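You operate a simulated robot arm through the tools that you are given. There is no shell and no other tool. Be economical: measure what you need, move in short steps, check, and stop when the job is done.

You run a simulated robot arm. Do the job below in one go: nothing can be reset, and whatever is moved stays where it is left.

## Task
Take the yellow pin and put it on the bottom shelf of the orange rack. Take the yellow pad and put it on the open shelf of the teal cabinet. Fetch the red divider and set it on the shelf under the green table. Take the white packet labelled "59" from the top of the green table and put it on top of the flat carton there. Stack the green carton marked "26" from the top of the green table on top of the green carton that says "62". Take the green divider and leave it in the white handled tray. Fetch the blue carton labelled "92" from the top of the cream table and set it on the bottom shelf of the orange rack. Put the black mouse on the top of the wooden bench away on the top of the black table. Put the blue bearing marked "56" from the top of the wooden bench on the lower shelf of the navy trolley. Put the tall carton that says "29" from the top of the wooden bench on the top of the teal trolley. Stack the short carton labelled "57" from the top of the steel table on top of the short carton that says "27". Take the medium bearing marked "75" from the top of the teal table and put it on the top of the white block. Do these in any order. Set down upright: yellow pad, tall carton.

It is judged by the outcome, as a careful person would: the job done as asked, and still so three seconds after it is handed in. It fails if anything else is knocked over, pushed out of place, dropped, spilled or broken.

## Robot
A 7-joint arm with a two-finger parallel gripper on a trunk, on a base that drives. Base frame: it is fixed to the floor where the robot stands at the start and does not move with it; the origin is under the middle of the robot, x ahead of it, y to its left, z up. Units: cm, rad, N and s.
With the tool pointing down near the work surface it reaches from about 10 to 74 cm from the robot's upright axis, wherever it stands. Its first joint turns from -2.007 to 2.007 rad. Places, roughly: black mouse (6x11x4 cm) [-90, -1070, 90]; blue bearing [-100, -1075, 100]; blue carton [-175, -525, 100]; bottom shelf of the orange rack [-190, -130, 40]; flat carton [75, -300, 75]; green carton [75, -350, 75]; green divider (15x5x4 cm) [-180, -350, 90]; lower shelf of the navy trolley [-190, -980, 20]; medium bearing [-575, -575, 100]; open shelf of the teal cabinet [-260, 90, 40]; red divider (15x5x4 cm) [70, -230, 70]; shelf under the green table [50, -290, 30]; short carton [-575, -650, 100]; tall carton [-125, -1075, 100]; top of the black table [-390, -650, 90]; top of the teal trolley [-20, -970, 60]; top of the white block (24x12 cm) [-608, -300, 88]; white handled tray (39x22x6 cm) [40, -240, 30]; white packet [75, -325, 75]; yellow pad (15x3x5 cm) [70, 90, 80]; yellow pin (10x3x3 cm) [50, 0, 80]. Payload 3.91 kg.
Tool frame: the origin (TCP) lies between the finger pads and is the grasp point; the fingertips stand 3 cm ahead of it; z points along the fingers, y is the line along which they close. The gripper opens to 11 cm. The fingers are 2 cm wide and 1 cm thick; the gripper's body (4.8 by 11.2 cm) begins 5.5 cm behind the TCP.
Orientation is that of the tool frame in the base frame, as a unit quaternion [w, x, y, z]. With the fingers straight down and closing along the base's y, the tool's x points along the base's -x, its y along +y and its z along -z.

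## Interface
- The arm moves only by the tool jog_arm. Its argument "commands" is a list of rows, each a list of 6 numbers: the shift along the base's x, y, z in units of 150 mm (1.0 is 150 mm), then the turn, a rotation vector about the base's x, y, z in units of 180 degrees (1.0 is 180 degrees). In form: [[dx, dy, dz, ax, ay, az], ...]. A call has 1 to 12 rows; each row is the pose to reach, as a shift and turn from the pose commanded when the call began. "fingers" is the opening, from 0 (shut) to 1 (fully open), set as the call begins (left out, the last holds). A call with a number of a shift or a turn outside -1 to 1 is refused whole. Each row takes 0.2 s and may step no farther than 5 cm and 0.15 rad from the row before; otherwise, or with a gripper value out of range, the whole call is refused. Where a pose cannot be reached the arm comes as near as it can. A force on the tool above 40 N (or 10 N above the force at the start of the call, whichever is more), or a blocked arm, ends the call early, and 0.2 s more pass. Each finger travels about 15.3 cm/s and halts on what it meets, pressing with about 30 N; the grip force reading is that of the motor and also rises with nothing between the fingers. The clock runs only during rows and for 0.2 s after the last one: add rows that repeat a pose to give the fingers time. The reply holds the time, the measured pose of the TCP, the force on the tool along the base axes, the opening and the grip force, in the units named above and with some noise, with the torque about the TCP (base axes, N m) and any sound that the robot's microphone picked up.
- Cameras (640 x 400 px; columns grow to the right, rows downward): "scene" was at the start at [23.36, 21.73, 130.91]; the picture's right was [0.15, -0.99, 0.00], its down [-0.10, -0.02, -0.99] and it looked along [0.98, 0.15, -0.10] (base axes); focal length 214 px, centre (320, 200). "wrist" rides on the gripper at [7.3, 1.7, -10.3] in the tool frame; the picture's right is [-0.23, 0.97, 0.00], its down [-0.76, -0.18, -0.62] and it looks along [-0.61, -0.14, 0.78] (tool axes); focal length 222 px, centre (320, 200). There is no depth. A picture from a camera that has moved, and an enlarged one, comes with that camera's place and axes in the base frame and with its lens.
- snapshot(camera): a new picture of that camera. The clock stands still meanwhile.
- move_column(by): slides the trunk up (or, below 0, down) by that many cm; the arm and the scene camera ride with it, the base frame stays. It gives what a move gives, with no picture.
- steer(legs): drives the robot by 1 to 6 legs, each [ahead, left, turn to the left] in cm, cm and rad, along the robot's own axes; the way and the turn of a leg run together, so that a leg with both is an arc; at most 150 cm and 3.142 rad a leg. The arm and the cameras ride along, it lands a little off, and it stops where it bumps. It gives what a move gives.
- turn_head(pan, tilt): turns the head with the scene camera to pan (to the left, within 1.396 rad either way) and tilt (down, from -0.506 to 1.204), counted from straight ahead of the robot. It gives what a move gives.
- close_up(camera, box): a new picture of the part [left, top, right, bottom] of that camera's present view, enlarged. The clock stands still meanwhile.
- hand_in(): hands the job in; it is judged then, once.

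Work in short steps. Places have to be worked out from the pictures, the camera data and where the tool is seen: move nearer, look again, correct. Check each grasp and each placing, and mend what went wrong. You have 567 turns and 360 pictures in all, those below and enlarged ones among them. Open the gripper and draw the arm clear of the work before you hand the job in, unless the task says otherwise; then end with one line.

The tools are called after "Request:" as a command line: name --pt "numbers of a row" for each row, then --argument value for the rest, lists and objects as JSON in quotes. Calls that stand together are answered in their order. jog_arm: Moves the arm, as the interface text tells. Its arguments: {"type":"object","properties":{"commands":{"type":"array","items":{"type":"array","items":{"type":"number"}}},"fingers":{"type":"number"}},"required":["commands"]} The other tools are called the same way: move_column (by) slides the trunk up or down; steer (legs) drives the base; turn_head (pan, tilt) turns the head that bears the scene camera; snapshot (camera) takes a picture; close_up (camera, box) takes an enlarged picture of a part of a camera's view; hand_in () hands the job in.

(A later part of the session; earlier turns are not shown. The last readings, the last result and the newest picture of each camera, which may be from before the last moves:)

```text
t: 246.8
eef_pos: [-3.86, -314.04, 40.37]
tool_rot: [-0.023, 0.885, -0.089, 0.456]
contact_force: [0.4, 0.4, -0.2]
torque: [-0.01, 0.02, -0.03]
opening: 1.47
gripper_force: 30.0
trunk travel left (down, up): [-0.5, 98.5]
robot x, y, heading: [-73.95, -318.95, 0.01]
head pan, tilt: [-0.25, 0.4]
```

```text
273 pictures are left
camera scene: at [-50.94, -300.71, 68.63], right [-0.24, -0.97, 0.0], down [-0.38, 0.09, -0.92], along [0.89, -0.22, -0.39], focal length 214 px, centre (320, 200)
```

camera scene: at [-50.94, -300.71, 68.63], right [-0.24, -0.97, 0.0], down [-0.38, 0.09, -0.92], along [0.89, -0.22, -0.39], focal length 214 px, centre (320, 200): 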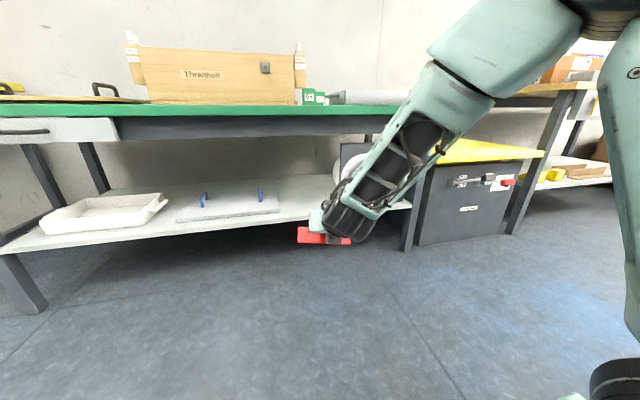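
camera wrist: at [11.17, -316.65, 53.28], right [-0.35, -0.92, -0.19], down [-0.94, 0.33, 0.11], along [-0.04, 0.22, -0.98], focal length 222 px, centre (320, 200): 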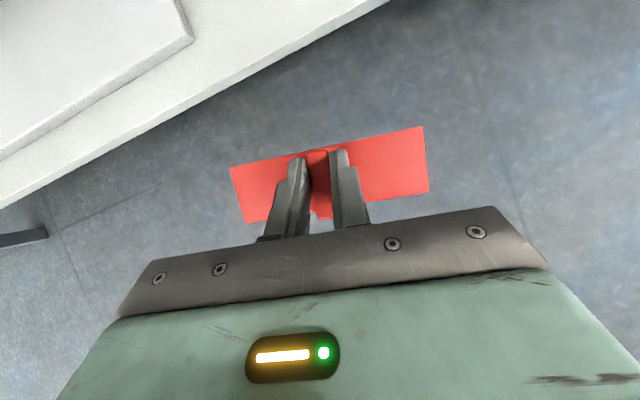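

The tool is now tilted ~0.95 rad with the forearm flatter. I'll raise 1.5 cm and drive ahead 30 cm toward the gap, then check.

Request:
jog_arm --pt "0 0 0.1 0 0 0"

Request:
steer --legs '[[30, 0, 0]]'

Request:
snapshot --camera "scene"

Request:
snapshot --camera "wrist"

```text
t: 247.2
eef_pos: [-3.9, -314.05, 41.91]
tool_rot: [-0.022, 0.885, -0.09, 0.455]
contact_force: [0.3, 0.3, -1.2]
torque: [0.0, 0.01, 0.04]
opening: 1.47
gripper_force: 29.7
trunk travel left (down, up): [-0.5, 98.5]
robot x, y, heading: [-74.26, -319.2, 0.01]
head pan, tilt: [-0.25, 0.4]
```

```text
t: 249.3
eef_pos: [26.45, -313.74, 41.91]
tool_rot: [-0.023, 0.885, -0.088, 0.456]
contact_force: [0.9, 0.6, -1.0]
torque: [0.01, 0.03, 0.0]
opening: 1.46
gripper_force: 30.0
trunk travel left (down, up): [-0.5, 98.5]
robot x, y, heading: [-43.94, -318.62, 0.014]
head pan, tilt: [-0.25, 0.4]
```

```text
272 pictures are left
camera scene: at [-20.58, -300.45, 68.63], right [-0.24, -0.97, 0.0], down [-0.38, 0.09, -0.92], along [0.89, -0.22, -0.39], focal length 214 px, centre (320, 200)
```

scene: 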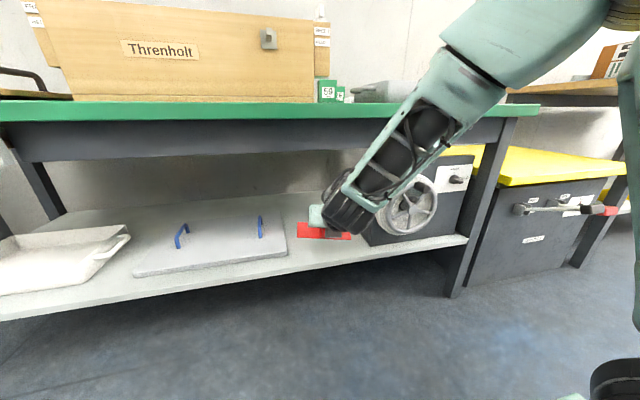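

```text
271 pictures are left
camera wrist: at [21.97, -316.38, 53.39], right [-0.26, -0.92, -0.3], down [-0.91, 0.33, -0.23], along [0.31, 0.22, -0.93], focal length 222 px, centre (320, 200)
```

wrist: 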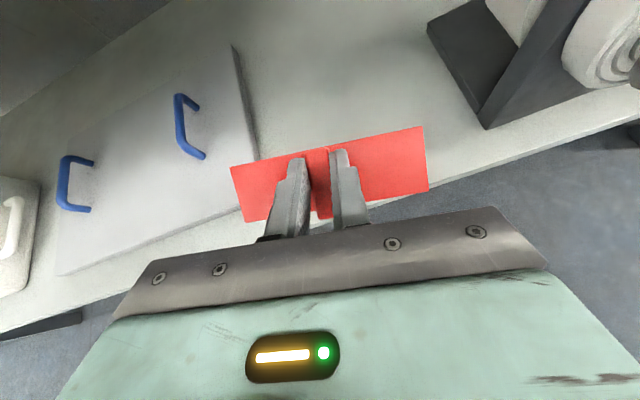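

The gap is y≈-305..-327.6; I'll move 10 cm in and 2.5 cm right.

Request:
steer --legs '[[10, -2.6, 0]]'

Request:
snapshot --camera "wrist"

Request:
snapshot --camera "scene"

```text
t: 250.4
eef_pos: [36.62, -316.42, 41.82]
tool_rot: [-0.024, 0.885, -0.088, 0.456]
contact_force: [0.1, 0.2, -0.4]
torque: [-0.01, 0.01, -0.01]
opening: 1.46
gripper_force: 30.2
trunk travel left (down, up): [-0.5, 98.5]
robot x, y, heading: [-33.65, -321.35, 0.011]
head pan, tilt: [-0.25, 0.4]
```

```text
270 pictures are left
camera wrist: at [31.97, -319.0, 53.39], right [-0.26, -0.92, -0.3], down [-0.91, 0.34, -0.23], along [0.31, 0.22, -0.93], focal length 222 px, centre (320, 200)
```

wrist: 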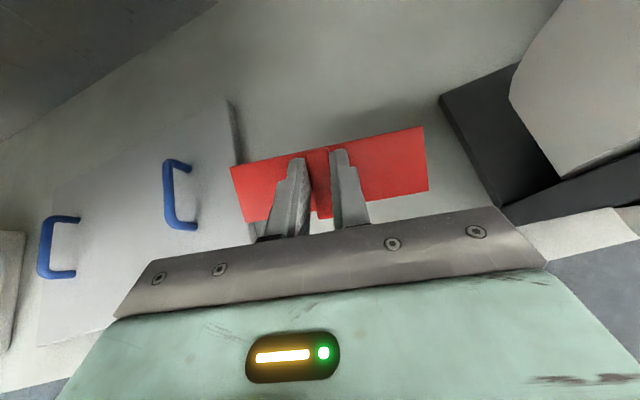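

```text
269 pictures are left
camera scene: at [-10.57, -303.03, 68.63], right [-0.24, -0.97, 0.0], down [-0.38, 0.09, -0.92], along [0.89, -0.22, -0.39], focal length 214 px, centre (320, 200)
```

scene: 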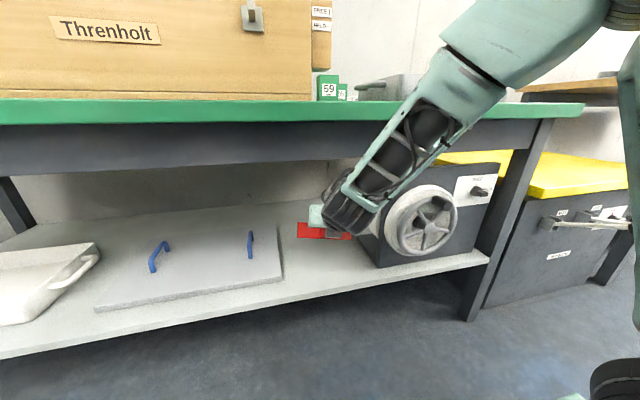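

Centred well in the gap (≈4 cm margins). I'll lower in small steps until contact.

Request:
jog_arm --pt "0 0 -0.1 0 0 0" --pt "0 0 -0.2 0 0 0" --pt "0 0 -0.25 0 0 0" --pt "0 0 -0.3 0 0 0" --pt "0 0 -0.35 0 0 0" --pt "0 0 -0.4 0 0 0" --pt "0 0 -0.44 0 0 0" --pt "0 0 -0.48 0 0 0"

Request:
snapshot --camera "wrist"

```text
t: 252.2
eef_pos: [36.44, -316.37, 34.88]
tool_rot: [-0.023, 0.885, -0.089, 0.456]
contact_force: [0.1, 0.8, -0.5]
torque: [0.0, 0.03, 0.02]
opening: 1.48
gripper_force: 30.3
trunk travel left (down, up): [-0.5, 98.5]
robot x, y, heading: [-33.74, -321.24, 0.008]
head pan, tilt: [-0.25, 0.4]
```

```text
268 pictures are left
camera wrist: at [31.94, -318.91, 46.26], right [-0.26, -0.92, -0.3], down [-0.91, 0.34, -0.23], along [0.31, 0.22, -0.93], focal length 222 px, centre (320, 200)
```

wrist: 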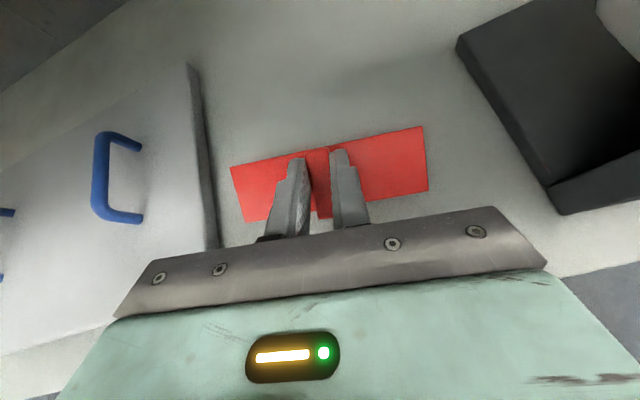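

No contact yet; both sides are clear. Continue down.

Request:
jog_arm --pt "0 0 -0.04 0 0 0" --pt "0 0 -0.08 0 0 0" --pt "0 0 -0.12 0 0 0" --pt "0 0 -0.16 0 0 0" --pt "0 0 -0.2 0 0 0" --pt "0 0 -0.24 0 0 0" --pt "0 0 -0.28 0 0 0" --pt "0 0 -0.32 0 0 0"

Request:
snapshot --camera "wrist"

Request:
close_up --camera "scene" --box '[260, 170, 460, 300]'

```text
t: 253.2
eef_pos: [36.74, -316.41, 33.3]
tool_rot: [-0.024, 0.882, -0.089, 0.462]
contact_force: [-2.3, -0.5, 15.5]
torque: [-0.79, 0.26, -0.02]
opening: 1.65
gripper_force: 29.8
trunk travel left (down, up): [-0.5, 98.5]
robot x, y, heading: [-33.61, -321.25, 0.009]
head pan, tilt: [-0.25, 0.4]
stopped in row 4: the force on the tool passed its limit at 45 N (the readings are from after the stop); the commanded pose is now the measured one
```

```text
267 pictures are left
camera wrist: at [31.99, -318.93, 44.71], right [-0.26, -0.92, -0.31], down [-0.91, 0.34, -0.24], along [0.32, 0.22, -0.92], focal length 222 px, centre (320, 200)
```

wrist: 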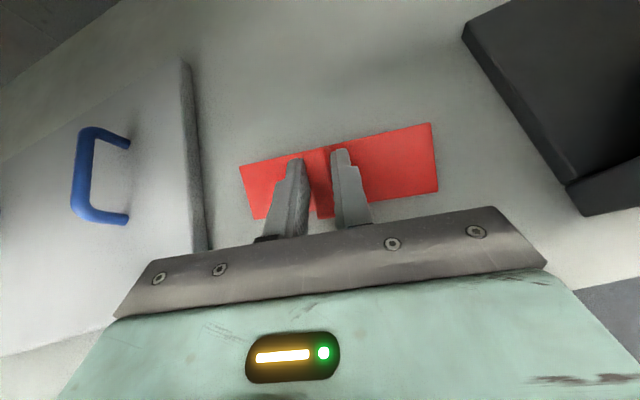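

```text
3.08 times, centred on (360, 235) of scene
camera zoom: at [-10.61, -303.03, 68.64], right [-0.24, -0.97, 0.0], down [-0.38, 0.09, -0.92], along [0.89, -0.22, -0.39], focal length 660 px, centre (197, 92)
```

zoom: 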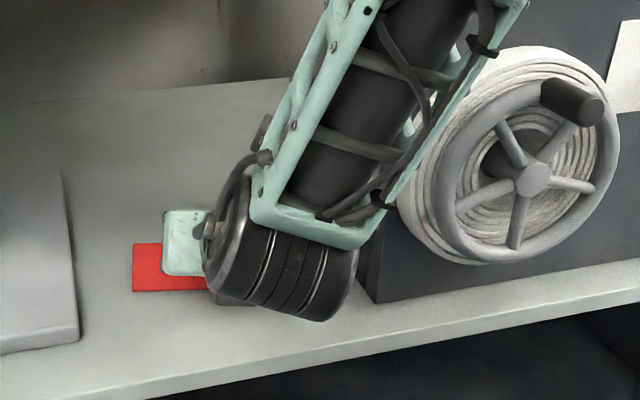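

Contact. Release, then withdraw along the tool axis.

Request:
jog_arm --pt "0 0 0.01 0 0 0" --pt "0 0 0.01 0 0 0" --pt "0 0 0.01 0 0 0" --fingers 0.45

Request:
jog_arm --pt "-0.13 0.01 0.2 0 0 0" --pt "-0.3 0.02 0.42 0 0 0"

Request:
snapshot --camera "wrist"

```text
t: 254.0
eef_pos: [36.72, -316.41, 33.25]
tool_rot: [-0.024, 0.883, -0.089, 0.46]
contact_force: [-0.4, -0.8, 0.3]
torque: [0.01, 0.02, 0.04]
opening: 4.96
gripper_force: 0.0
trunk travel left (down, up): [-0.5, 98.5]
robot x, y, heading: [-33.88, -321.18, 0.008]
head pan, tilt: [-0.25, 0.4]
```

```text
t: 254.6
eef_pos: [32.26, -316.04, 39.54]
tool_rot: [-0.024, 0.883, -0.089, 0.461]
contact_force: [-0.1, 0.7, 0.0]
torque: [-0.01, 0.02, 0.0]
opening: 4.93
gripper_force: 0.1
trunk travel left (down, up): [-0.5, 98.5]
robot x, y, heading: [-33.45, -321.04, 0.008]
head pan, tilt: [-0.25, 0.4]
```

```text
265 pictures are left
camera wrist: at [27.47, -318.56, 51.04], right [-0.26, -0.92, -0.3], down [-0.91, 0.34, -0.24], along [0.32, 0.22, -0.92], focal length 222 px, centre (320, 200)
```

wrist: 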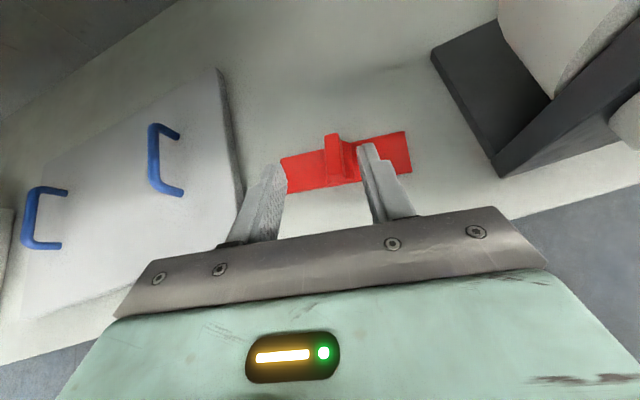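

The red divider lies flat on the shelf. Back out, raise the trunk, and view the tabletop items (packet, cartons).

Request:
steer --legs '[[-35, 0, 0]]'

Request:
move_column --by 40

Request:
move_column --by 35

Request:
turn_head --pan -0.1 --tilt 0.5

Request:
snapshot --camera "scene"

```text
t: 256.8
eef_pos: [-2.07, -316.33, 39.6]
tool_rot: [-0.023, 0.883, -0.091, 0.461]
contact_force: [0.8, -0.1, -0.1]
torque: [0.0, 0.0, -0.01]
opening: 4.96
gripper_force: 0.0
trunk travel left (down, up): [-0.5, 98.5]
robot x, y, heading: [-67.77, -321.93, 0.007]
head pan, tilt: [-0.25, 0.4]
```

```text
t: 260.6
eef_pos: [-2.03, -316.39, 79.52]
tool_rot: [-0.024, 0.882, -0.09, 0.461]
contact_force: [-0.6, -0.6, -0.1]
torque: [-0.01, 0.0, 0.01]
opening: 4.96
gripper_force: 0.1
trunk travel left (down, up): [-40.5, 58.5]
robot x, y, heading: [-67.62, -321.64, 0.006]
head pan, tilt: [-0.25, 0.4]
```

```text
t: 264.1
eef_pos: [-2.15, -316.26, 114.64]
tool_rot: [-0.023, 0.883, -0.091, 0.46]
contact_force: [0.4, 0.4, 0.0]
torque: [0.02, 0.01, -0.01]
opening: 4.95
gripper_force: 0.1
trunk travel left (down, up): [-75.5, 23.5]
robot x, y, heading: [-67.9, -321.56, 0.004]
head pan, tilt: [-0.25, 0.4]
```

```text
t: 264.8
eef_pos: [-2.12, -316.34, 114.55]
tool_rot: [-0.023, 0.882, -0.091, 0.461]
contact_force: [0.4, 0.9, 0.3]
torque: [-0.02, 0.01, 0.05]
opening: 4.94
gripper_force: 0.0
trunk travel left (down, up): [-75.5, 23.5]
robot x, y, heading: [-68.02, -321.72, 0.0]
head pan, tilt: [-0.099, 0.499]
```

```text
264 pictures are left
camera scene: at [-44.72, -301.93, 142.72], right [-0.09, -1.0, 0.0], down [-0.48, 0.05, -0.88], along [0.87, -0.08, -0.48], focal length 214 px, centre (320, 200)
```

scene: 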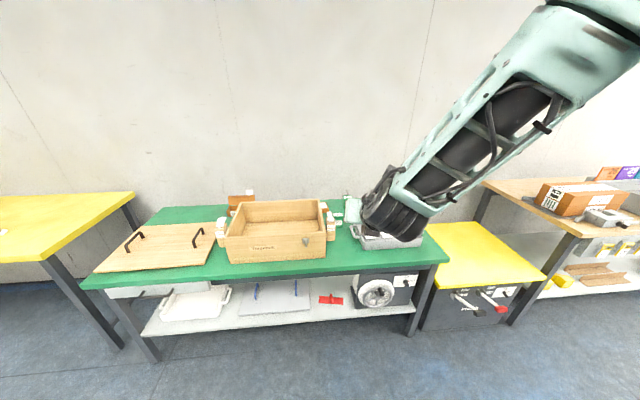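

The arm hides the items. I'll drive closer and to the right so they appear left of the arm.

Request:
steer --legs '[[35, -30, 0]]'

Request:
turn_head --pan 0.1 --tilt 0.6

Request:
snapshot --camera "scene"

```text
t: 267.5
eef_pos: [32.76, -347.02, 114.55]
tool_rot: [-0.021, 0.883, -0.094, 0.46]
contact_force: [-0.2, 0.2, 0.2]
torque: [-0.02, -0.02, 0.01]
opening: 4.95
gripper_force: 0.1
trunk travel left (down, up): [-75.5, 23.5]
robot x, y, heading: [-33.34, -351.47, -0.005]
head pan, tilt: [-0.099, 0.499]
```

```text
t: 268.2
eef_pos: [32.78, -347.08, 114.61]
tool_rot: [-0.021, 0.882, -0.093, 0.461]
contact_force: [0.6, -0.6, 0.6]
torque: [0.03, 0.0, 0.0]
opening: 4.95
gripper_force: 0.1
trunk travel left (down, up): [-75.5, 23.5]
robot x, y, heading: [-32.97, -351.47, -0.004]
head pan, tilt: [0.099, 0.6]
```

```text
263 pictures are left
camera scene: at [-10.02, -330.46, 141.81], right [0.1, -1.0, 0.0], down [-0.56, -0.05, -0.83], along [0.82, 0.08, -0.56], focal length 214 px, centre (320, 200)
```

scene: 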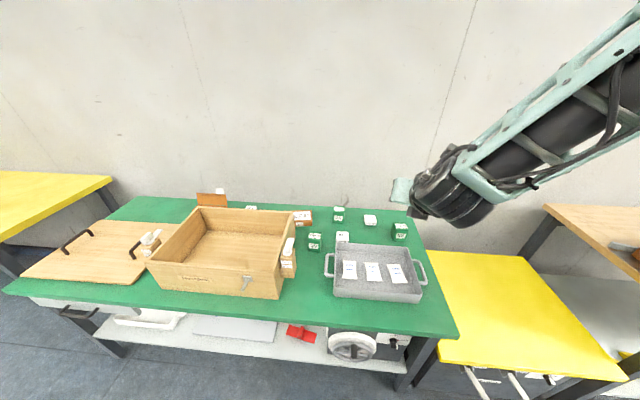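

Request:
close_up --camera "scene" --box '[270, 190, 450, 310]'

Request:
snapshot --camera "wrist"

```text
3.33 times, centred on (360, 250) of scene
camera zoom: at [-10.02, -330.46, 141.81], right [0.1, -1.0, 0.0], down [-0.56, -0.05, -0.83], along [0.82, 0.08, -0.56], focal length 715 px, centre (187, 33)
```

zoom: 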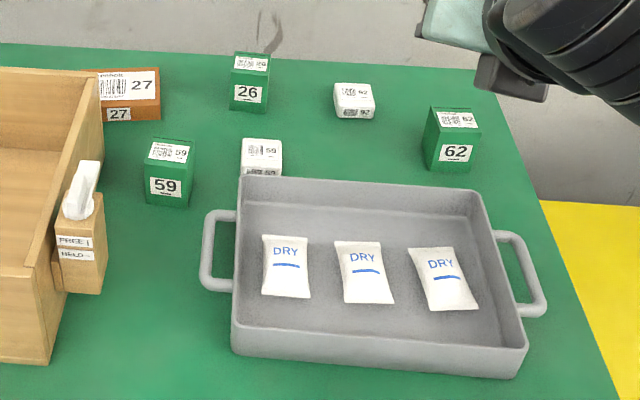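

```text
261 pictures are left
camera wrist: at [28.06, -349.56, 126.04], right [-0.27, -0.91, -0.3], down [-0.91, 0.34, -0.24], along [0.32, 0.21, -0.92], focal length 222 px, centre (320, 200)
```

wrist: 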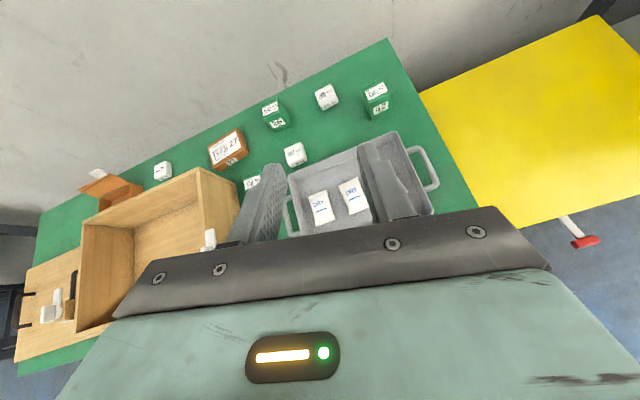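

I need to confirm labels: zoom on the white packets and flat carton.

Request:
close_up --camera "scene" --box '[290, 195, 380, 255]'

Request:
close_up --camera "scene" --box '[360, 200, 440, 250]'

```text
6.67 times, centred on (335, 225) of scene
camera zoom: at [-10.02, -330.46, 141.81], right [0.1, -1.0, 0.0], down [-0.56, -0.05, -0.83], along [0.82, 0.08, -0.56], focal length 1430 px, centre (220, 33)
```

zoom: 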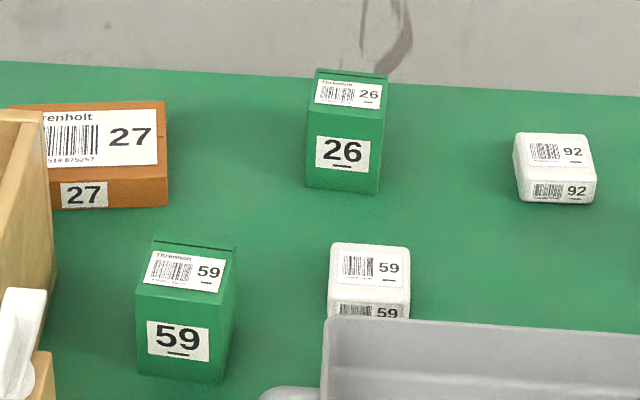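

```text
8.00 times, centred on (400, 225) of scene
camera zoom: at [-10.02, -330.46, 141.81], right [0.1, -1.0, 0.0], down [-0.56, -0.05, -0.83], along [0.82, 0.08, -0.56], focal length 1716 px, centre (-320, 0)
```

zoom: 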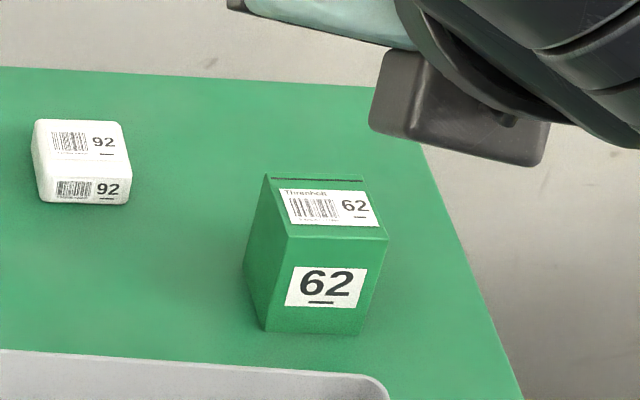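

Labels confirmed: green 26 at (77, -331.8), green 62 at (67, -360), white packet 59 at (62, -334), flat carton 27 at (73, -313). I'll position the robot for green 26 and set the tool to a level 0.45 rad forward tilt.

Request:
steer --legs '[[24, 14, 0]]'

Request:
jog_arm --pt "0 0 0 -0.0044 0.041 0.005" --pt "0 0 0 -0.0088 0.082 0.0105" --pt "0 0 0 -0.0132 0.1226 0.0158" --pt "0 0 0 -0.0176 0.1635 0.021" --fingers 0.75

Request:
snapshot --camera "wrist"

```text
t: 270.2
eef_pos: [56.92, -332.8, 114.48]
tool_rot: [-0.023, 0.883, -0.091, 0.46]
contact_force: [-0.5, -0.3, 1.3]
torque: [0.0, 0.0, -0.01]
opening: 4.96
gripper_force: 0.0
trunk travel left (down, up): [-75.5, 23.5]
robot x, y, heading: [-8.91, -337.48, -0.003]
head pan, tilt: [0.099, 0.6]
```

```text
t: 271.2
eef_pos: [56.82, -332.64, 114.6]
tool_rot: [0.01, 0.974, -0.053, 0.222]
contact_force: [-0.1, -0.4, 0.0]
torque: [0.0, -0.02, 0.0]
opening: 8.27
gripper_force: 0.1
trunk travel left (down, up): [-75.5, 23.5]
robot x, y, heading: [-8.93, -337.93, -0.001]
head pan, tilt: [0.099, 0.6]
```

```text
258 pictures are left
camera wrist: at [58.64, -334.74, 126.87], right [-0.31, -0.95, -0.1], down [-0.93, 0.28, 0.23], along [-0.19, 0.17, -0.97], focal length 222 px, centre (320, 200)
```

wrist: 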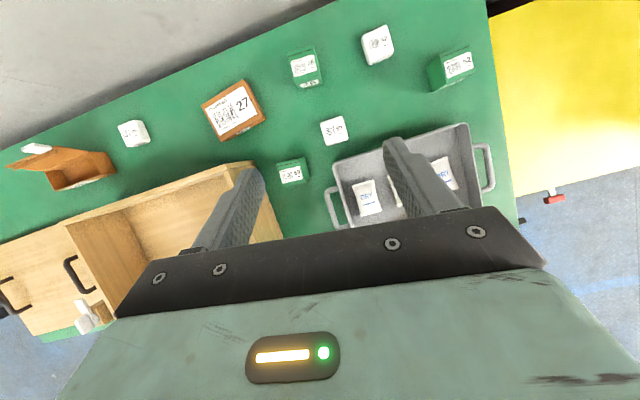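

Green 26's top is at about (76.4, -331.4), agreeing. Move down toward pre-grasp.

Request:
jog_arm --pt "0.15 0.02 -0.25 0 0 0" --pt "0.3 0.04 -0.5 0 0 0" --pt "0.45 0.06 -0.75 0 0 0" --pt "0.6 0.08 -0.99 0 0 0"

Request:
jog_arm --pt "0.1 0 -0.25 0 0 0" --pt "0.2 0 -0.5 0 0 0" --pt "0.31 0 -0.75 0 0 0"

Request:
snapshot --camera "wrist"

Request:
snapshot --camera "scene"

```text
t: 272.2
eef_pos: [65.79, -331.76, 99.95]
tool_rot: [0.01, 0.973, -0.053, 0.224]
contact_force: [-0.6, -0.1, 0.3]
torque: [-0.01, -0.04, -0.04]
opening: 8.24
gripper_force: 0.1
trunk travel left (down, up): [-75.5, 23.5]
robot x, y, heading: [-8.88, -337.33, 0.003]
head pan, tilt: [0.099, 0.6]
```

```text
t: 273.0
eef_pos: [70.71, -331.56, 88.32]
tool_rot: [0.011, 0.973, -0.053, 0.224]
contact_force: [-0.9, 0.5, 0.2]
torque: [0.01, -0.03, 0.04]
opening: 8.25
gripper_force: 0.0
trunk travel left (down, up): [-75.5, 23.5]
robot x, y, heading: [-8.99, -337.63, 0.001]
head pan, tilt: [0.099, 0.6]
```

```text
257 pictures are left
camera wrist: at [72.47, -333.46, 100.62], right [-0.31, -0.95, -0.1], down [-0.93, 0.28, 0.23], along [-0.19, 0.17, -0.97], focal length 222 px, centre (320, 200)
```

wrist: 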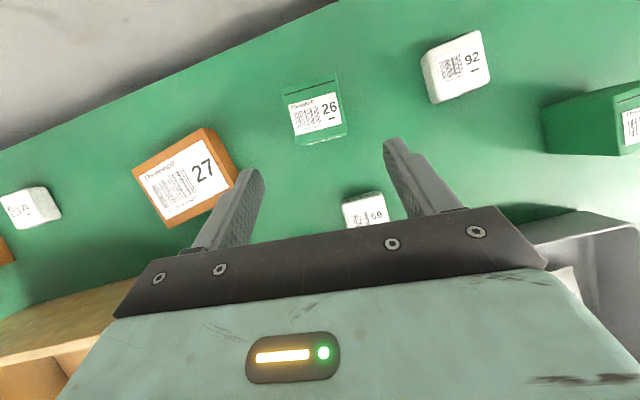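

```text
256 pictures are left
camera scene: at [13.98, -316.37, 141.83], right [0.1, -0.99, 0.0], down [-0.56, -0.06, -0.83], along [0.82, 0.08, -0.56], focal length 214 px, centre (320, 200)
```

scene: 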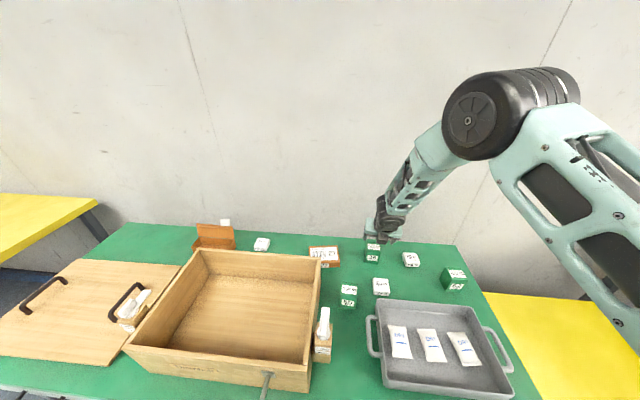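

Aligned. Descend along the tool axis to straddle green 26.

Request:
jog_arm --pt "0.1 -0.01 -0.22 0 0 0" --pt "0.2 -0.02 -0.44 0 0 0" --pt "0.3 -0.025 -0.66 0 0 0" --pt "0.37 -0.025 -0.82 0 0 0"

Request:
snapshot --camera "wrist"

```text
t: 274.0
eef_pos: [76.0, -331.94, 76.06]
tool_rot: [0.011, 0.973, -0.053, 0.223]
contact_force: [0.4, -0.4, -0.4]
torque: [0.04, -0.01, 0.0]
opening: 8.24
gripper_force: 0.0
trunk travel left (down, up): [-75.5, 23.5]
robot x, y, heading: [-9.05, -337.6, 0.0]
head pan, tilt: [0.099, 0.6]
```

```text
255 pictures are left
camera wrist: at [77.8, -333.94, 88.33], right [-0.31, -0.95, -0.1], down [-0.93, 0.28, 0.23], along [-0.19, 0.16, -0.97], focal length 222 px, centre (320, 200)
```

wrist: 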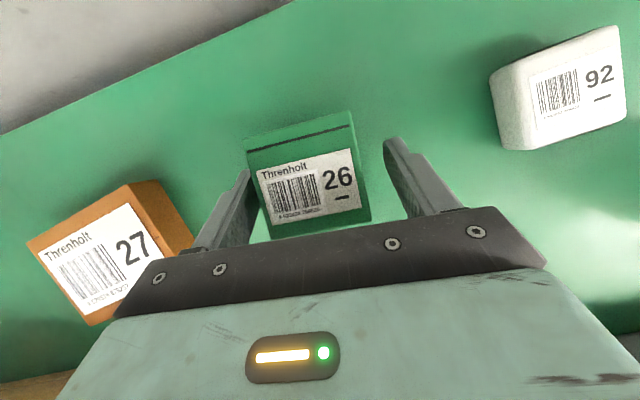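

The carton is ~0.5 cm left of the finger centre; shift left and close, then lift.

Request:
jog_arm --pt "0.02 0.035 -0.02 0 0 0"

Request:
jog_arm --pt "0 0 0 0 0 0" --pt "0 0 0 0 0 0" --pt "0 0 0 0 0 0" --fingers 0

Request:
jog_arm --pt "0 0 0.2 0 0 0" --pt "0 0 0.4 0 0 0" --pt "0 0 0.7 0 0 0" --pt "0 0 0.95 0 0 0"

Request:
snapshot --camera "wrist"

```text
t: 274.4
eef_pos: [76.39, -331.38, 75.96]
tool_rot: [0.01, 0.973, -0.053, 0.223]
contact_force: [-0.9, -0.3, 0.2]
torque: [0.02, 0.02, 0.01]
opening: 8.25
gripper_force: 0.1
trunk travel left (down, up): [-75.5, 23.5]
robot x, y, heading: [-9.07, -337.73, 0.002]
head pan, tilt: [0.099, 0.6]
```

```text
t: 275.2
eef_pos: [76.39, -331.38, 75.97]
tool_rot: [0.011, 0.973, -0.054, 0.223]
contact_force: [1.4, -0.2, 0.7]
torque: [0.0, -0.09, -0.02]
opening: 5.59
gripper_force: 30.3
trunk travel left (down, up): [-75.5, 23.5]
robot x, y, heading: [-9.03, -337.25, -0.001]
head pan, tilt: [0.099, 0.6]
```

```text
t: 276.2
eef_pos: [76.17, -331.56, 90.06]
tool_rot: [0.011, 0.974, -0.052, 0.222]
contact_force: [0.4, 0.2, -2.1]
torque: [0.0, 0.03, -0.03]
opening: 5.6
gripper_force: 29.4
trunk travel left (down, up): [-75.5, 23.5]
robot x, y, heading: [-8.99, -337.8, 0.001]
head pan, tilt: [0.099, 0.6]
```

```text
254 pictures are left
camera wrist: at [78.05, -333.59, 102.36], right [-0.31, -0.95, -0.1], down [-0.93, 0.28, 0.23], along [-0.19, 0.17, -0.97], focal length 222 px, centre (320, 200)
```

wrist: 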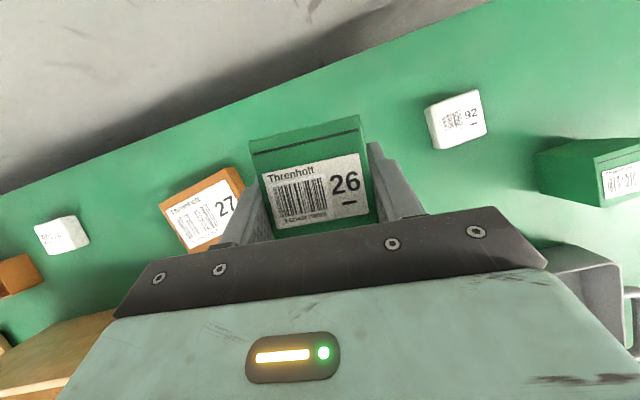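

Held firmly. Now move over green 62 at (67, -360), staying high.

Request:
jog_arm --pt "-0.05 -0.25 0.1 0 0 0" --pt "-0.1 -0.5 0.2 0 0 0" --pt "-0.18 -0.75 0.2 0 0 0" --pt "-0.28 -1 0.2 0 0 0"

Request:
jog_arm --pt "-0.1 -0.25 0 0 0 0" --pt "-0.2 -0.5 0 0 0 0" --pt "-0.33 -0.7 0 0 0 0"

Request:
snapshot --camera "wrist"

Request:
snapshot --camera "scene"

```text
t: 277.2
eef_pos: [72.21, -346.34, 93.15]
tool_rot: [0.01, 0.973, -0.053, 0.223]
contact_force: [0.2, 0.7, -2.5]
torque: [-0.01, 0.01, 0.02]
opening: 5.58
gripper_force: 30.0
trunk travel left (down, up): [-75.5, 23.5]
robot x, y, heading: [-9.23, -337.69, 0.002]
head pan, tilt: [0.099, 0.6]
```

```text
t: 278.0
eef_pos: [67.2, -356.87, 92.91]
tool_rot: [0.01, 0.974, -0.052, 0.221]
contact_force: [0.6, 0.7, -1.5]
torque: [-0.03, 0.0, 0.0]
opening: 5.59
gripper_force: 29.9
trunk travel left (down, up): [-75.5, 23.5]
robot x, y, heading: [-9.13, -337.25, 0.006]
head pan, tilt: [0.099, 0.6]
```

```text
253 pictures are left
camera wrist: at [68.99, -358.94, 105.35], right [-0.31, -0.95, -0.1], down [-0.93, 0.28, 0.23], along [-0.19, 0.17, -0.97], focal length 222 px, centre (320, 200)
```

wrist: 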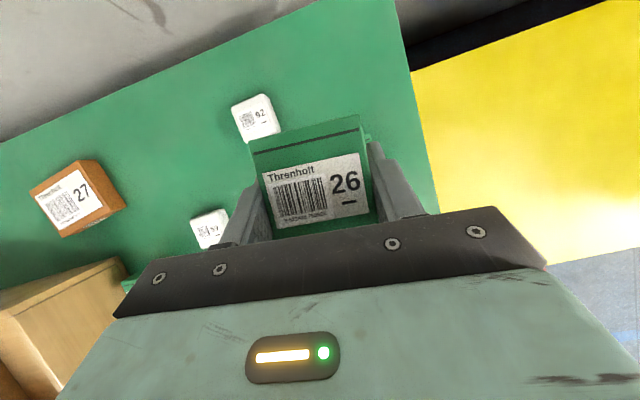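

```text
252 pictures are left
camera scene: at [14.05, -316.33, 141.8], right [0.1, -0.99, 0.0], down [-0.56, -0.06, -0.82], along [0.82, 0.08, -0.57], focal length 214 px, centre (320, 200)
```

scene: 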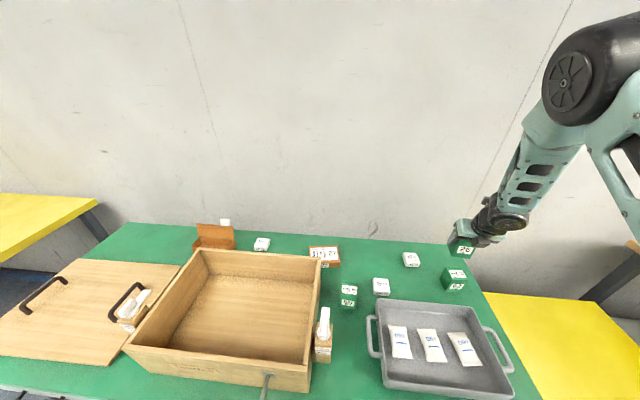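

Zoom to measure green 62 and carried 26 precisely.

Request:
close_up --camera "scene" --box '[420, 220, 520, 300]'

```text
5.00 times, centred on (470, 260) of scene
camera zoom: at [14.05, -316.33, 141.8], right [0.1, -0.99, 0.0], down [-0.56, -0.06, -0.82], along [0.82, 0.08, -0.57], focal length 1072 px, centre (-430, -100)
```

zoom: 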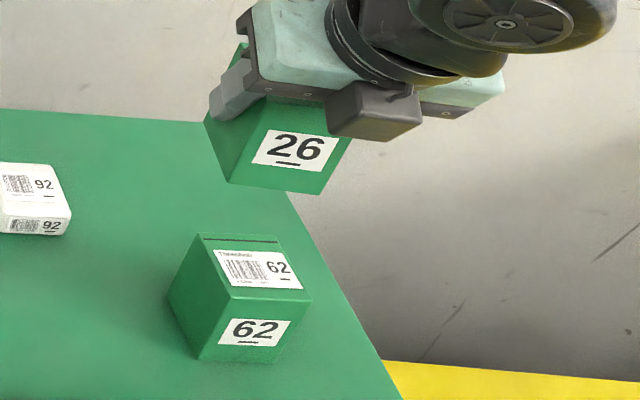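

Green 62's top centre is (66.8, -360); shift by (-0.8, -2.8) cm, rotate +0.17 rad to align, and lower to contact.

Request:
jog_arm --pt "-0.03 -0.1 0 0 0 0.027" --pt "-0.053 -0.187 0 0 0 0.054" --pt "-0.053 -0.187 -0.2 0 0 0.054" --pt "-0.053 -0.187 -0.4 0 0 0.054"

Request:
close_up --camera "scene" --box '[420, 220, 520, 300]'

```text
t: 279.0
eef_pos: [66.5, -359.75, 87.36]
tool_rot: [-0.009, 0.974, 0.03, 0.223]
contact_force: [0.2, -0.6, -0.9]
torque: [-0.03, -0.01, 0.0]
opening: 5.57
gripper_force: 30.4
trunk travel left (down, up): [-75.5, 23.5]
robot x, y, heading: [-8.87, -337.72, 0.001]
head pan, tilt: [0.099, 0.6]
```

```text
5.00 times, centred on (470, 260) of scene
camera zoom: at [14.01, -316.37, 141.82], right [0.1, -0.99, 0.0], down [-0.56, -0.06, -0.83], along [0.82, 0.08, -0.56], focal length 1072 px, centre (-430, -100)
```

zoom: 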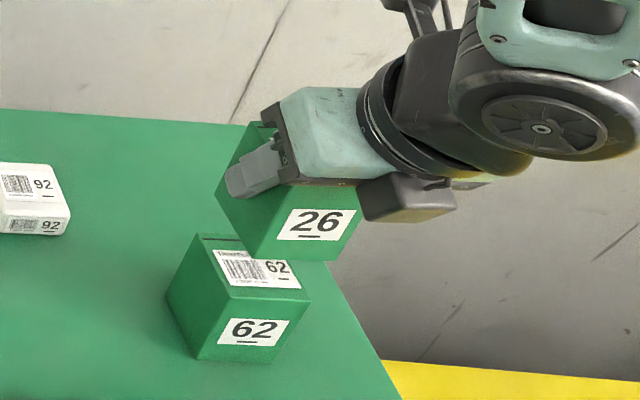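

Aligned well (within ~0.4 cm). Lower until contact.

Request:
jog_arm --pt "0 0.02 -0.1 0 0 0" --pt "0 0.02 -0.17 0 0 0" --pt "0 0.02 -0.2 0 0 0" --pt "0 0.02 -0.23 0 0 0" --pt "0 0.02 -0.26 0 0 0" --pt "0 0.02 -0.29 0 0 0" --pt "0 0.02 -0.32 0 0 0"

Request:
close_up --camera "scene" --box '[420, 220, 520, 300]'

```text
t: 280.6
eef_pos: [66.5, -359.63, 82.75]
tool_rot: [-0.008, 0.974, 0.03, 0.225]
contact_force: [1.6, -0.2, 35.5]
torque: [-0.32, -0.11, 0.09]
opening: 5.6
gripper_force: 30.4
trunk travel left (down, up): [-75.5, 23.5]
robot x, y, heading: [-9.16, -337.56, 0.002]
head pan, tilt: [0.099, 0.6]
```

```text
5.00 times, centred on (470, 260) of scene
camera zoom: at [13.87, -316.31, 141.87], right [0.1, -0.99, 0.0], down [-0.56, -0.06, -0.83], along [0.82, 0.08, -0.56], focal length 1072 px, centre (-430, -100)
```

zoom: 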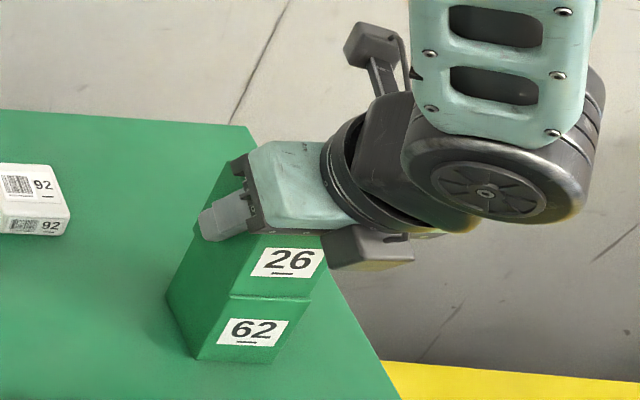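

Stacked and in contact. Ease the pressure, open, and withdraw along the tool axis.

Request:
jog_arm --pt "0 0 0.02 0 0 0" --pt "0 0 0.025 0 0 0"

Request:
jog_arm --pt "0 0 0 0 0 0" --pt "0 0 0 0 0 0" --pt "-0.13 0 0.27 0 0 0" --pt "-0.25 0 0.54 0 0 0" --pt "-0.37 0 0.8 0 0 0" --fingers 0.75

Request:
close_up --camera "scene" --box '[300, 200, 540, 350]'

```text
t: 281.2
eef_pos: [66.36, -359.49, 82.63]
tool_rot: [-0.008, 0.974, 0.029, 0.222]
contact_force: [6.2, -1.7, 12.4]
torque: [-0.21, -0.76, -0.03]
opening: 5.6
gripper_force: 29.7
trunk travel left (down, up): [-75.5, 23.5]
robot x, y, heading: [-8.75, -337.61, 0.001]
head pan, tilt: [0.099, 0.6]
```

```text
t: 282.4
eef_pos: [60.86, -359.49, 94.62]
tool_rot: [-0.009, 0.974, 0.03, 0.222]
contact_force: [0.5, -0.7, -0.1]
torque: [0.0, 0.0, 0.0]
opening: 8.27
gripper_force: 0.1
trunk travel left (down, up): [-75.5, 23.5]
robot x, y, heading: [-9.19, -337.78, -0.0]
head pan, tilt: [0.099, 0.6]
```

```text
2.67 times, centred on (420, 275) of scene
camera zoom: at [14.09, -316.35, 141.79], right [0.1, -0.99, 0.0], down [-0.56, -0.06, -0.82], along [0.82, 0.08, -0.57], focal length 572 px, centre (53, 0)
```

zoom: 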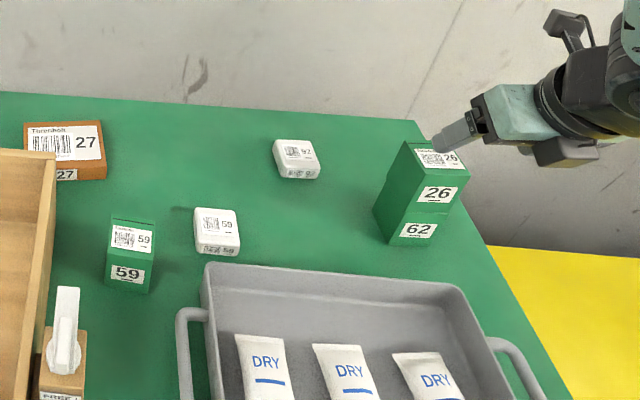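

The stack stands well. Now to the white packet 59 (centre ≈(62.7, -334), 5.6 cm wide, 2.9 tall). Move over it.

Request:
jog_arm --pt "-0.03 0.25 0 0 0 -0.016" --pt "-0.06 0.5 0 0 0 -0.032" --pt "-0.1 0.75 0 0 0 -0.032" --pt "-0.15 1 0 0 0 -0.032"

Request:
jog_arm --pt "0 0.25 -0.1 0 0 0" --pt "0 0.5 -0.2 0 0 0" --pt "0 0.7 -0.4 0 0 0" --pt "0 0.7 -0.6 0 0 0"

Request:
snapshot --camera "wrist"

```text
t: 283.4
eef_pos: [58.69, -344.33, 94.65]
tool_rot: [0.003, 0.974, -0.02, 0.224]
contact_force: [-0.1, 0.2, 0.1]
torque: [0.05, 0.0, -0.02]
opening: 8.25
gripper_force: 0.0
trunk travel left (down, up): [-75.5, 23.5]
robot x, y, heading: [-9.2, -337.51, -0.002]
head pan, tilt: [0.099, 0.6]
```

```text
t: 284.4
eef_pos: [58.77, -333.79, 85.61]
tool_rot: [0.003, 0.975, -0.019, 0.223]
contact_force: [-0.5, -0.2, 0.3]
torque: [0.0, -0.03, -0.02]
opening: 8.23
gripper_force: 0.1
trunk travel left (down, up): [-75.5, 23.5]
robot x, y, heading: [-9.06, -337.72, -0.001]
head pan, tilt: [0.099, 0.6]
```

```text
247 pictures are left
camera wrist: at [60.61, -335.68, 97.9], right [-0.24, -0.96, -0.1], down [-0.95, 0.22, 0.23], along [-0.2, 0.15, -0.97], focal length 222 px, centre (320, 200)
```

wrist: 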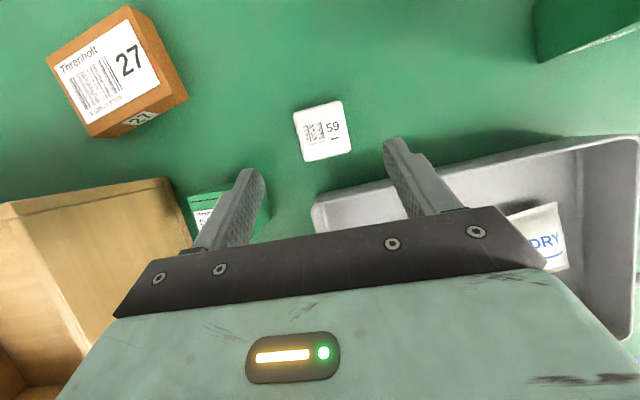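

Packet centred; descend to it.

Request:
jog_arm --pt "0.08 0 -0.22 0 0 0" --pt "0.16 0 -0.44 0 0 0" --pt "0.24 -0.005 -0.64 0 0 0" --pt "0.28 -0.005 -0.79 0 0 0"

Request:
snapshot --camera "wrist"

```text
t: 285.4
eef_pos: [62.72, -334.11, 73.95]
tool_rot: [0.003, 0.975, -0.02, 0.223]
contact_force: [-0.8, 0.7, -0.3]
torque: [-0.02, -0.01, 0.0]
opening: 8.26
gripper_force: 0.1
trunk travel left (down, up): [-75.5, 23.5]
robot x, y, heading: [-9.36, -337.25, 0.0]
head pan, tilt: [0.099, 0.6]
```

```text
246 pictures are left
camera wrist: at [64.63, -335.94, 86.17], right [-0.24, -0.96, -0.1], down [-0.95, 0.21, 0.23], along [-0.2, 0.15, -0.97], focal length 222 px, centre (320, 200)
```

wrist: 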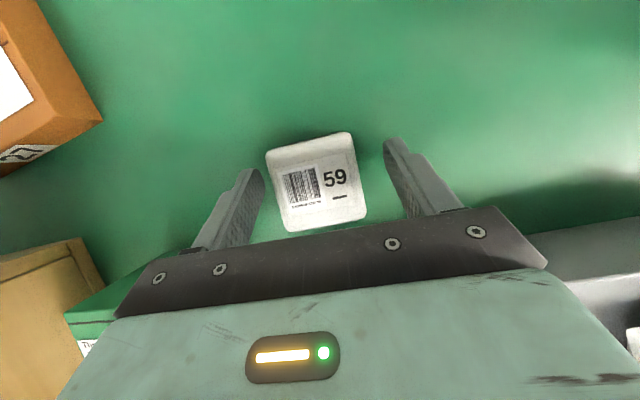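

Request:
jog_arm --pt "0 0.01 -0.035 0 0 0"

Request:
jog_arm --pt "0 0 0 0 0 0" --pt "0 0 0 0 0 0" --pt "0 0 0 0 0 0" --fingers 0

Request:
jog_arm --pt "0 0 0.2 0 0 0" --pt "0 0 0.45 0 0 0" --pt "0 0 0.7 0 0 0" --pt "0 0 0.95 0 0 0"

Request:
snapshot --camera "wrist"

```text
t: 285.8
eef_pos: [62.7, -333.97, 73.39]
tool_rot: [0.003, 0.975, -0.019, 0.223]
contact_force: [-0.3, 0.3, -1.1]
torque: [0.03, 0.01, -0.03]
opening: 8.23
gripper_force: 0.1
trunk travel left (down, up): [-75.5, 23.5]
robot x, y, heading: [-8.69, -338.0, -0.001]
head pan, tilt: [0.099, 0.6]
```

```text
t: 286.6
eef_pos: [62.81, -333.82, 73.39]
tool_rot: [0.003, 0.975, -0.019, 0.222]
contact_force: [-0.1, 0.3, -0.5]
torque: [0.04, -0.05, -0.02]
opening: 5.53
gripper_force: 30.2
trunk travel left (down, up): [-75.5, 23.5]
robot x, y, heading: [-9.07, -337.83, 0.002]
head pan, tilt: [0.099, 0.6]
```

```text
t: 287.6
eef_pos: [62.82, -333.95, 87.61]
tool_rot: [0.004, 0.975, -0.019, 0.222]
contact_force: [0.2, 0.2, -2.8]
torque: [-0.03, 0.02, -0.02]
opening: 5.55
gripper_force: 29.6
trunk travel left (down, up): [-75.5, 23.5]
robot x, y, heading: [-8.9, -337.86, 0.005]
head pan, tilt: [0.099, 0.6]
```

```text
245 pictures are left
camera wrist: at [64.69, -335.81, 99.9], right [-0.24, -0.96, -0.1], down [-0.95, 0.21, 0.23], along [-0.2, 0.15, -0.97], focal length 222 px, centre (320, 200)
```

wrist: 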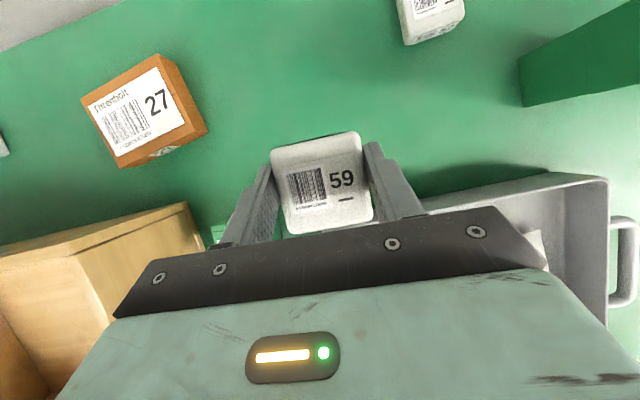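

Held. Flat carton's top centre ≈(74.4, -312.6, top z≈74.1). I'll raise, slide the base left 19 cm, then extend over it.

Request:
jog_arm --pt "0 0 0.3 0 0 0" --pt "0 0 0.6 0 0 0"

Request:
steer --legs '[[0, 19, 0]]'

Request:
jog_arm --pt "0.25 0.05 0 0 0 0" --pt "0.5 0.1 0 0 0 0" --pt "0.75 0.15 -0.1 0 0 0"

Request:
snapshot --camera "wrist"

Request:
snapshot --camera "scene"

```text
t: 288.2
eef_pos: [62.6, -333.75, 96.62]
tool_rot: [0.004, 0.975, -0.019, 0.222]
contact_force: [0.2, 0.5, -2.6]
torque: [-0.05, -0.01, -0.01]
opening: 5.58
gripper_force: 30.0
trunk travel left (down, up): [-75.5, 23.5]
robot x, y, heading: [-8.8, -337.51, 0.001]
head pan, tilt: [0.099, 0.6]
```

```text
t: 289.7
eef_pos: [62.71, -314.6, 96.68]
tool_rot: [0.003, 0.975, -0.018, 0.223]
contact_force: [0.3, 1.6, -1.5]
torque: [-0.04, 0.0, -0.02]
opening: 5.56
gripper_force: 29.7
trunk travel left (down, up): [-75.5, 23.5]
robot x, y, heading: [-9.13, -318.57, 0.003]
head pan, tilt: [0.099, 0.6]
```

```text
t: 290.5
eef_pos: [74.02, -312.35, 95.05]
tool_rot: [0.002, 0.975, -0.018, 0.224]
contact_force: [-0.6, 0.1, -0.4]
torque: [-0.01, 0.0, 0.02]
opening: 5.56
gripper_force: 29.7
trunk travel left (down, up): [-75.5, 23.5]
robot x, y, heading: [-8.59, -318.31, 0.002]
head pan, tilt: [0.099, 0.6]
```

```text
244 pictures are left
camera wrist: at [75.92, -314.14, 107.43], right [-0.24, -0.97, -0.1], down [-0.95, 0.21, 0.23], along [-0.2, 0.15, -0.97], focal length 222 px, centre (320, 200)
```

wrist: 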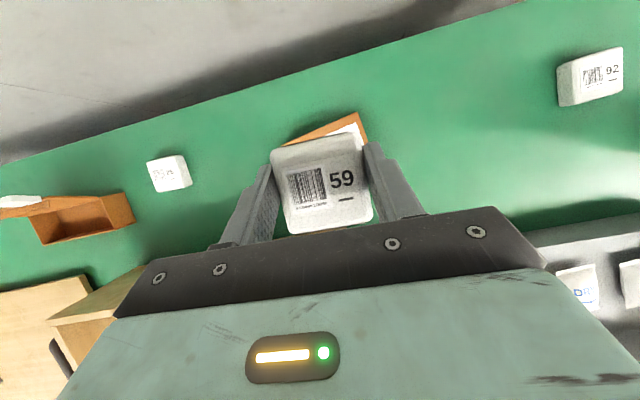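

```text
243 pictures are left
camera scene: at [13.92, -297.28, 141.82], right [0.1, -0.99, 0.0], down [-0.56, -0.06, -0.83], along [0.82, 0.08, -0.56], focal length 214 px, centre (320, 200)
```

scene: 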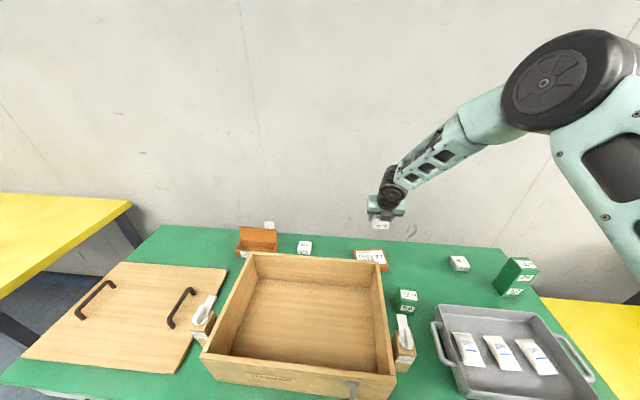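

Request:
close_up --camera "scene" --box '[330, 205, 430, 285]'

```text
5.00 times, centred on (380, 245) of scene
camera zoom: at [13.92, -297.28, 141.82], right [0.1, -0.99, 0.0], down [-0.56, -0.06, -0.83], along [0.82, 0.08, -0.56], focal length 1072 px, centre (20, -25)
```

zoom: 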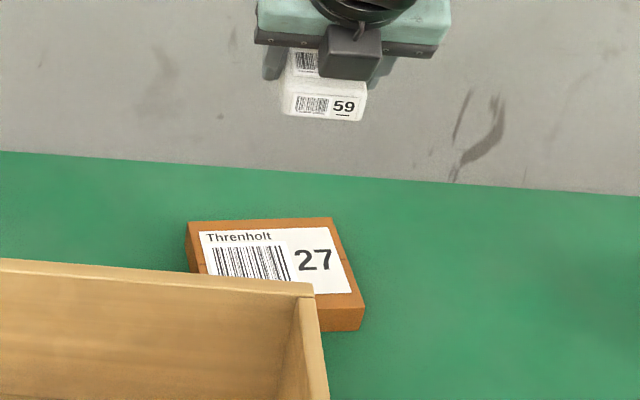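

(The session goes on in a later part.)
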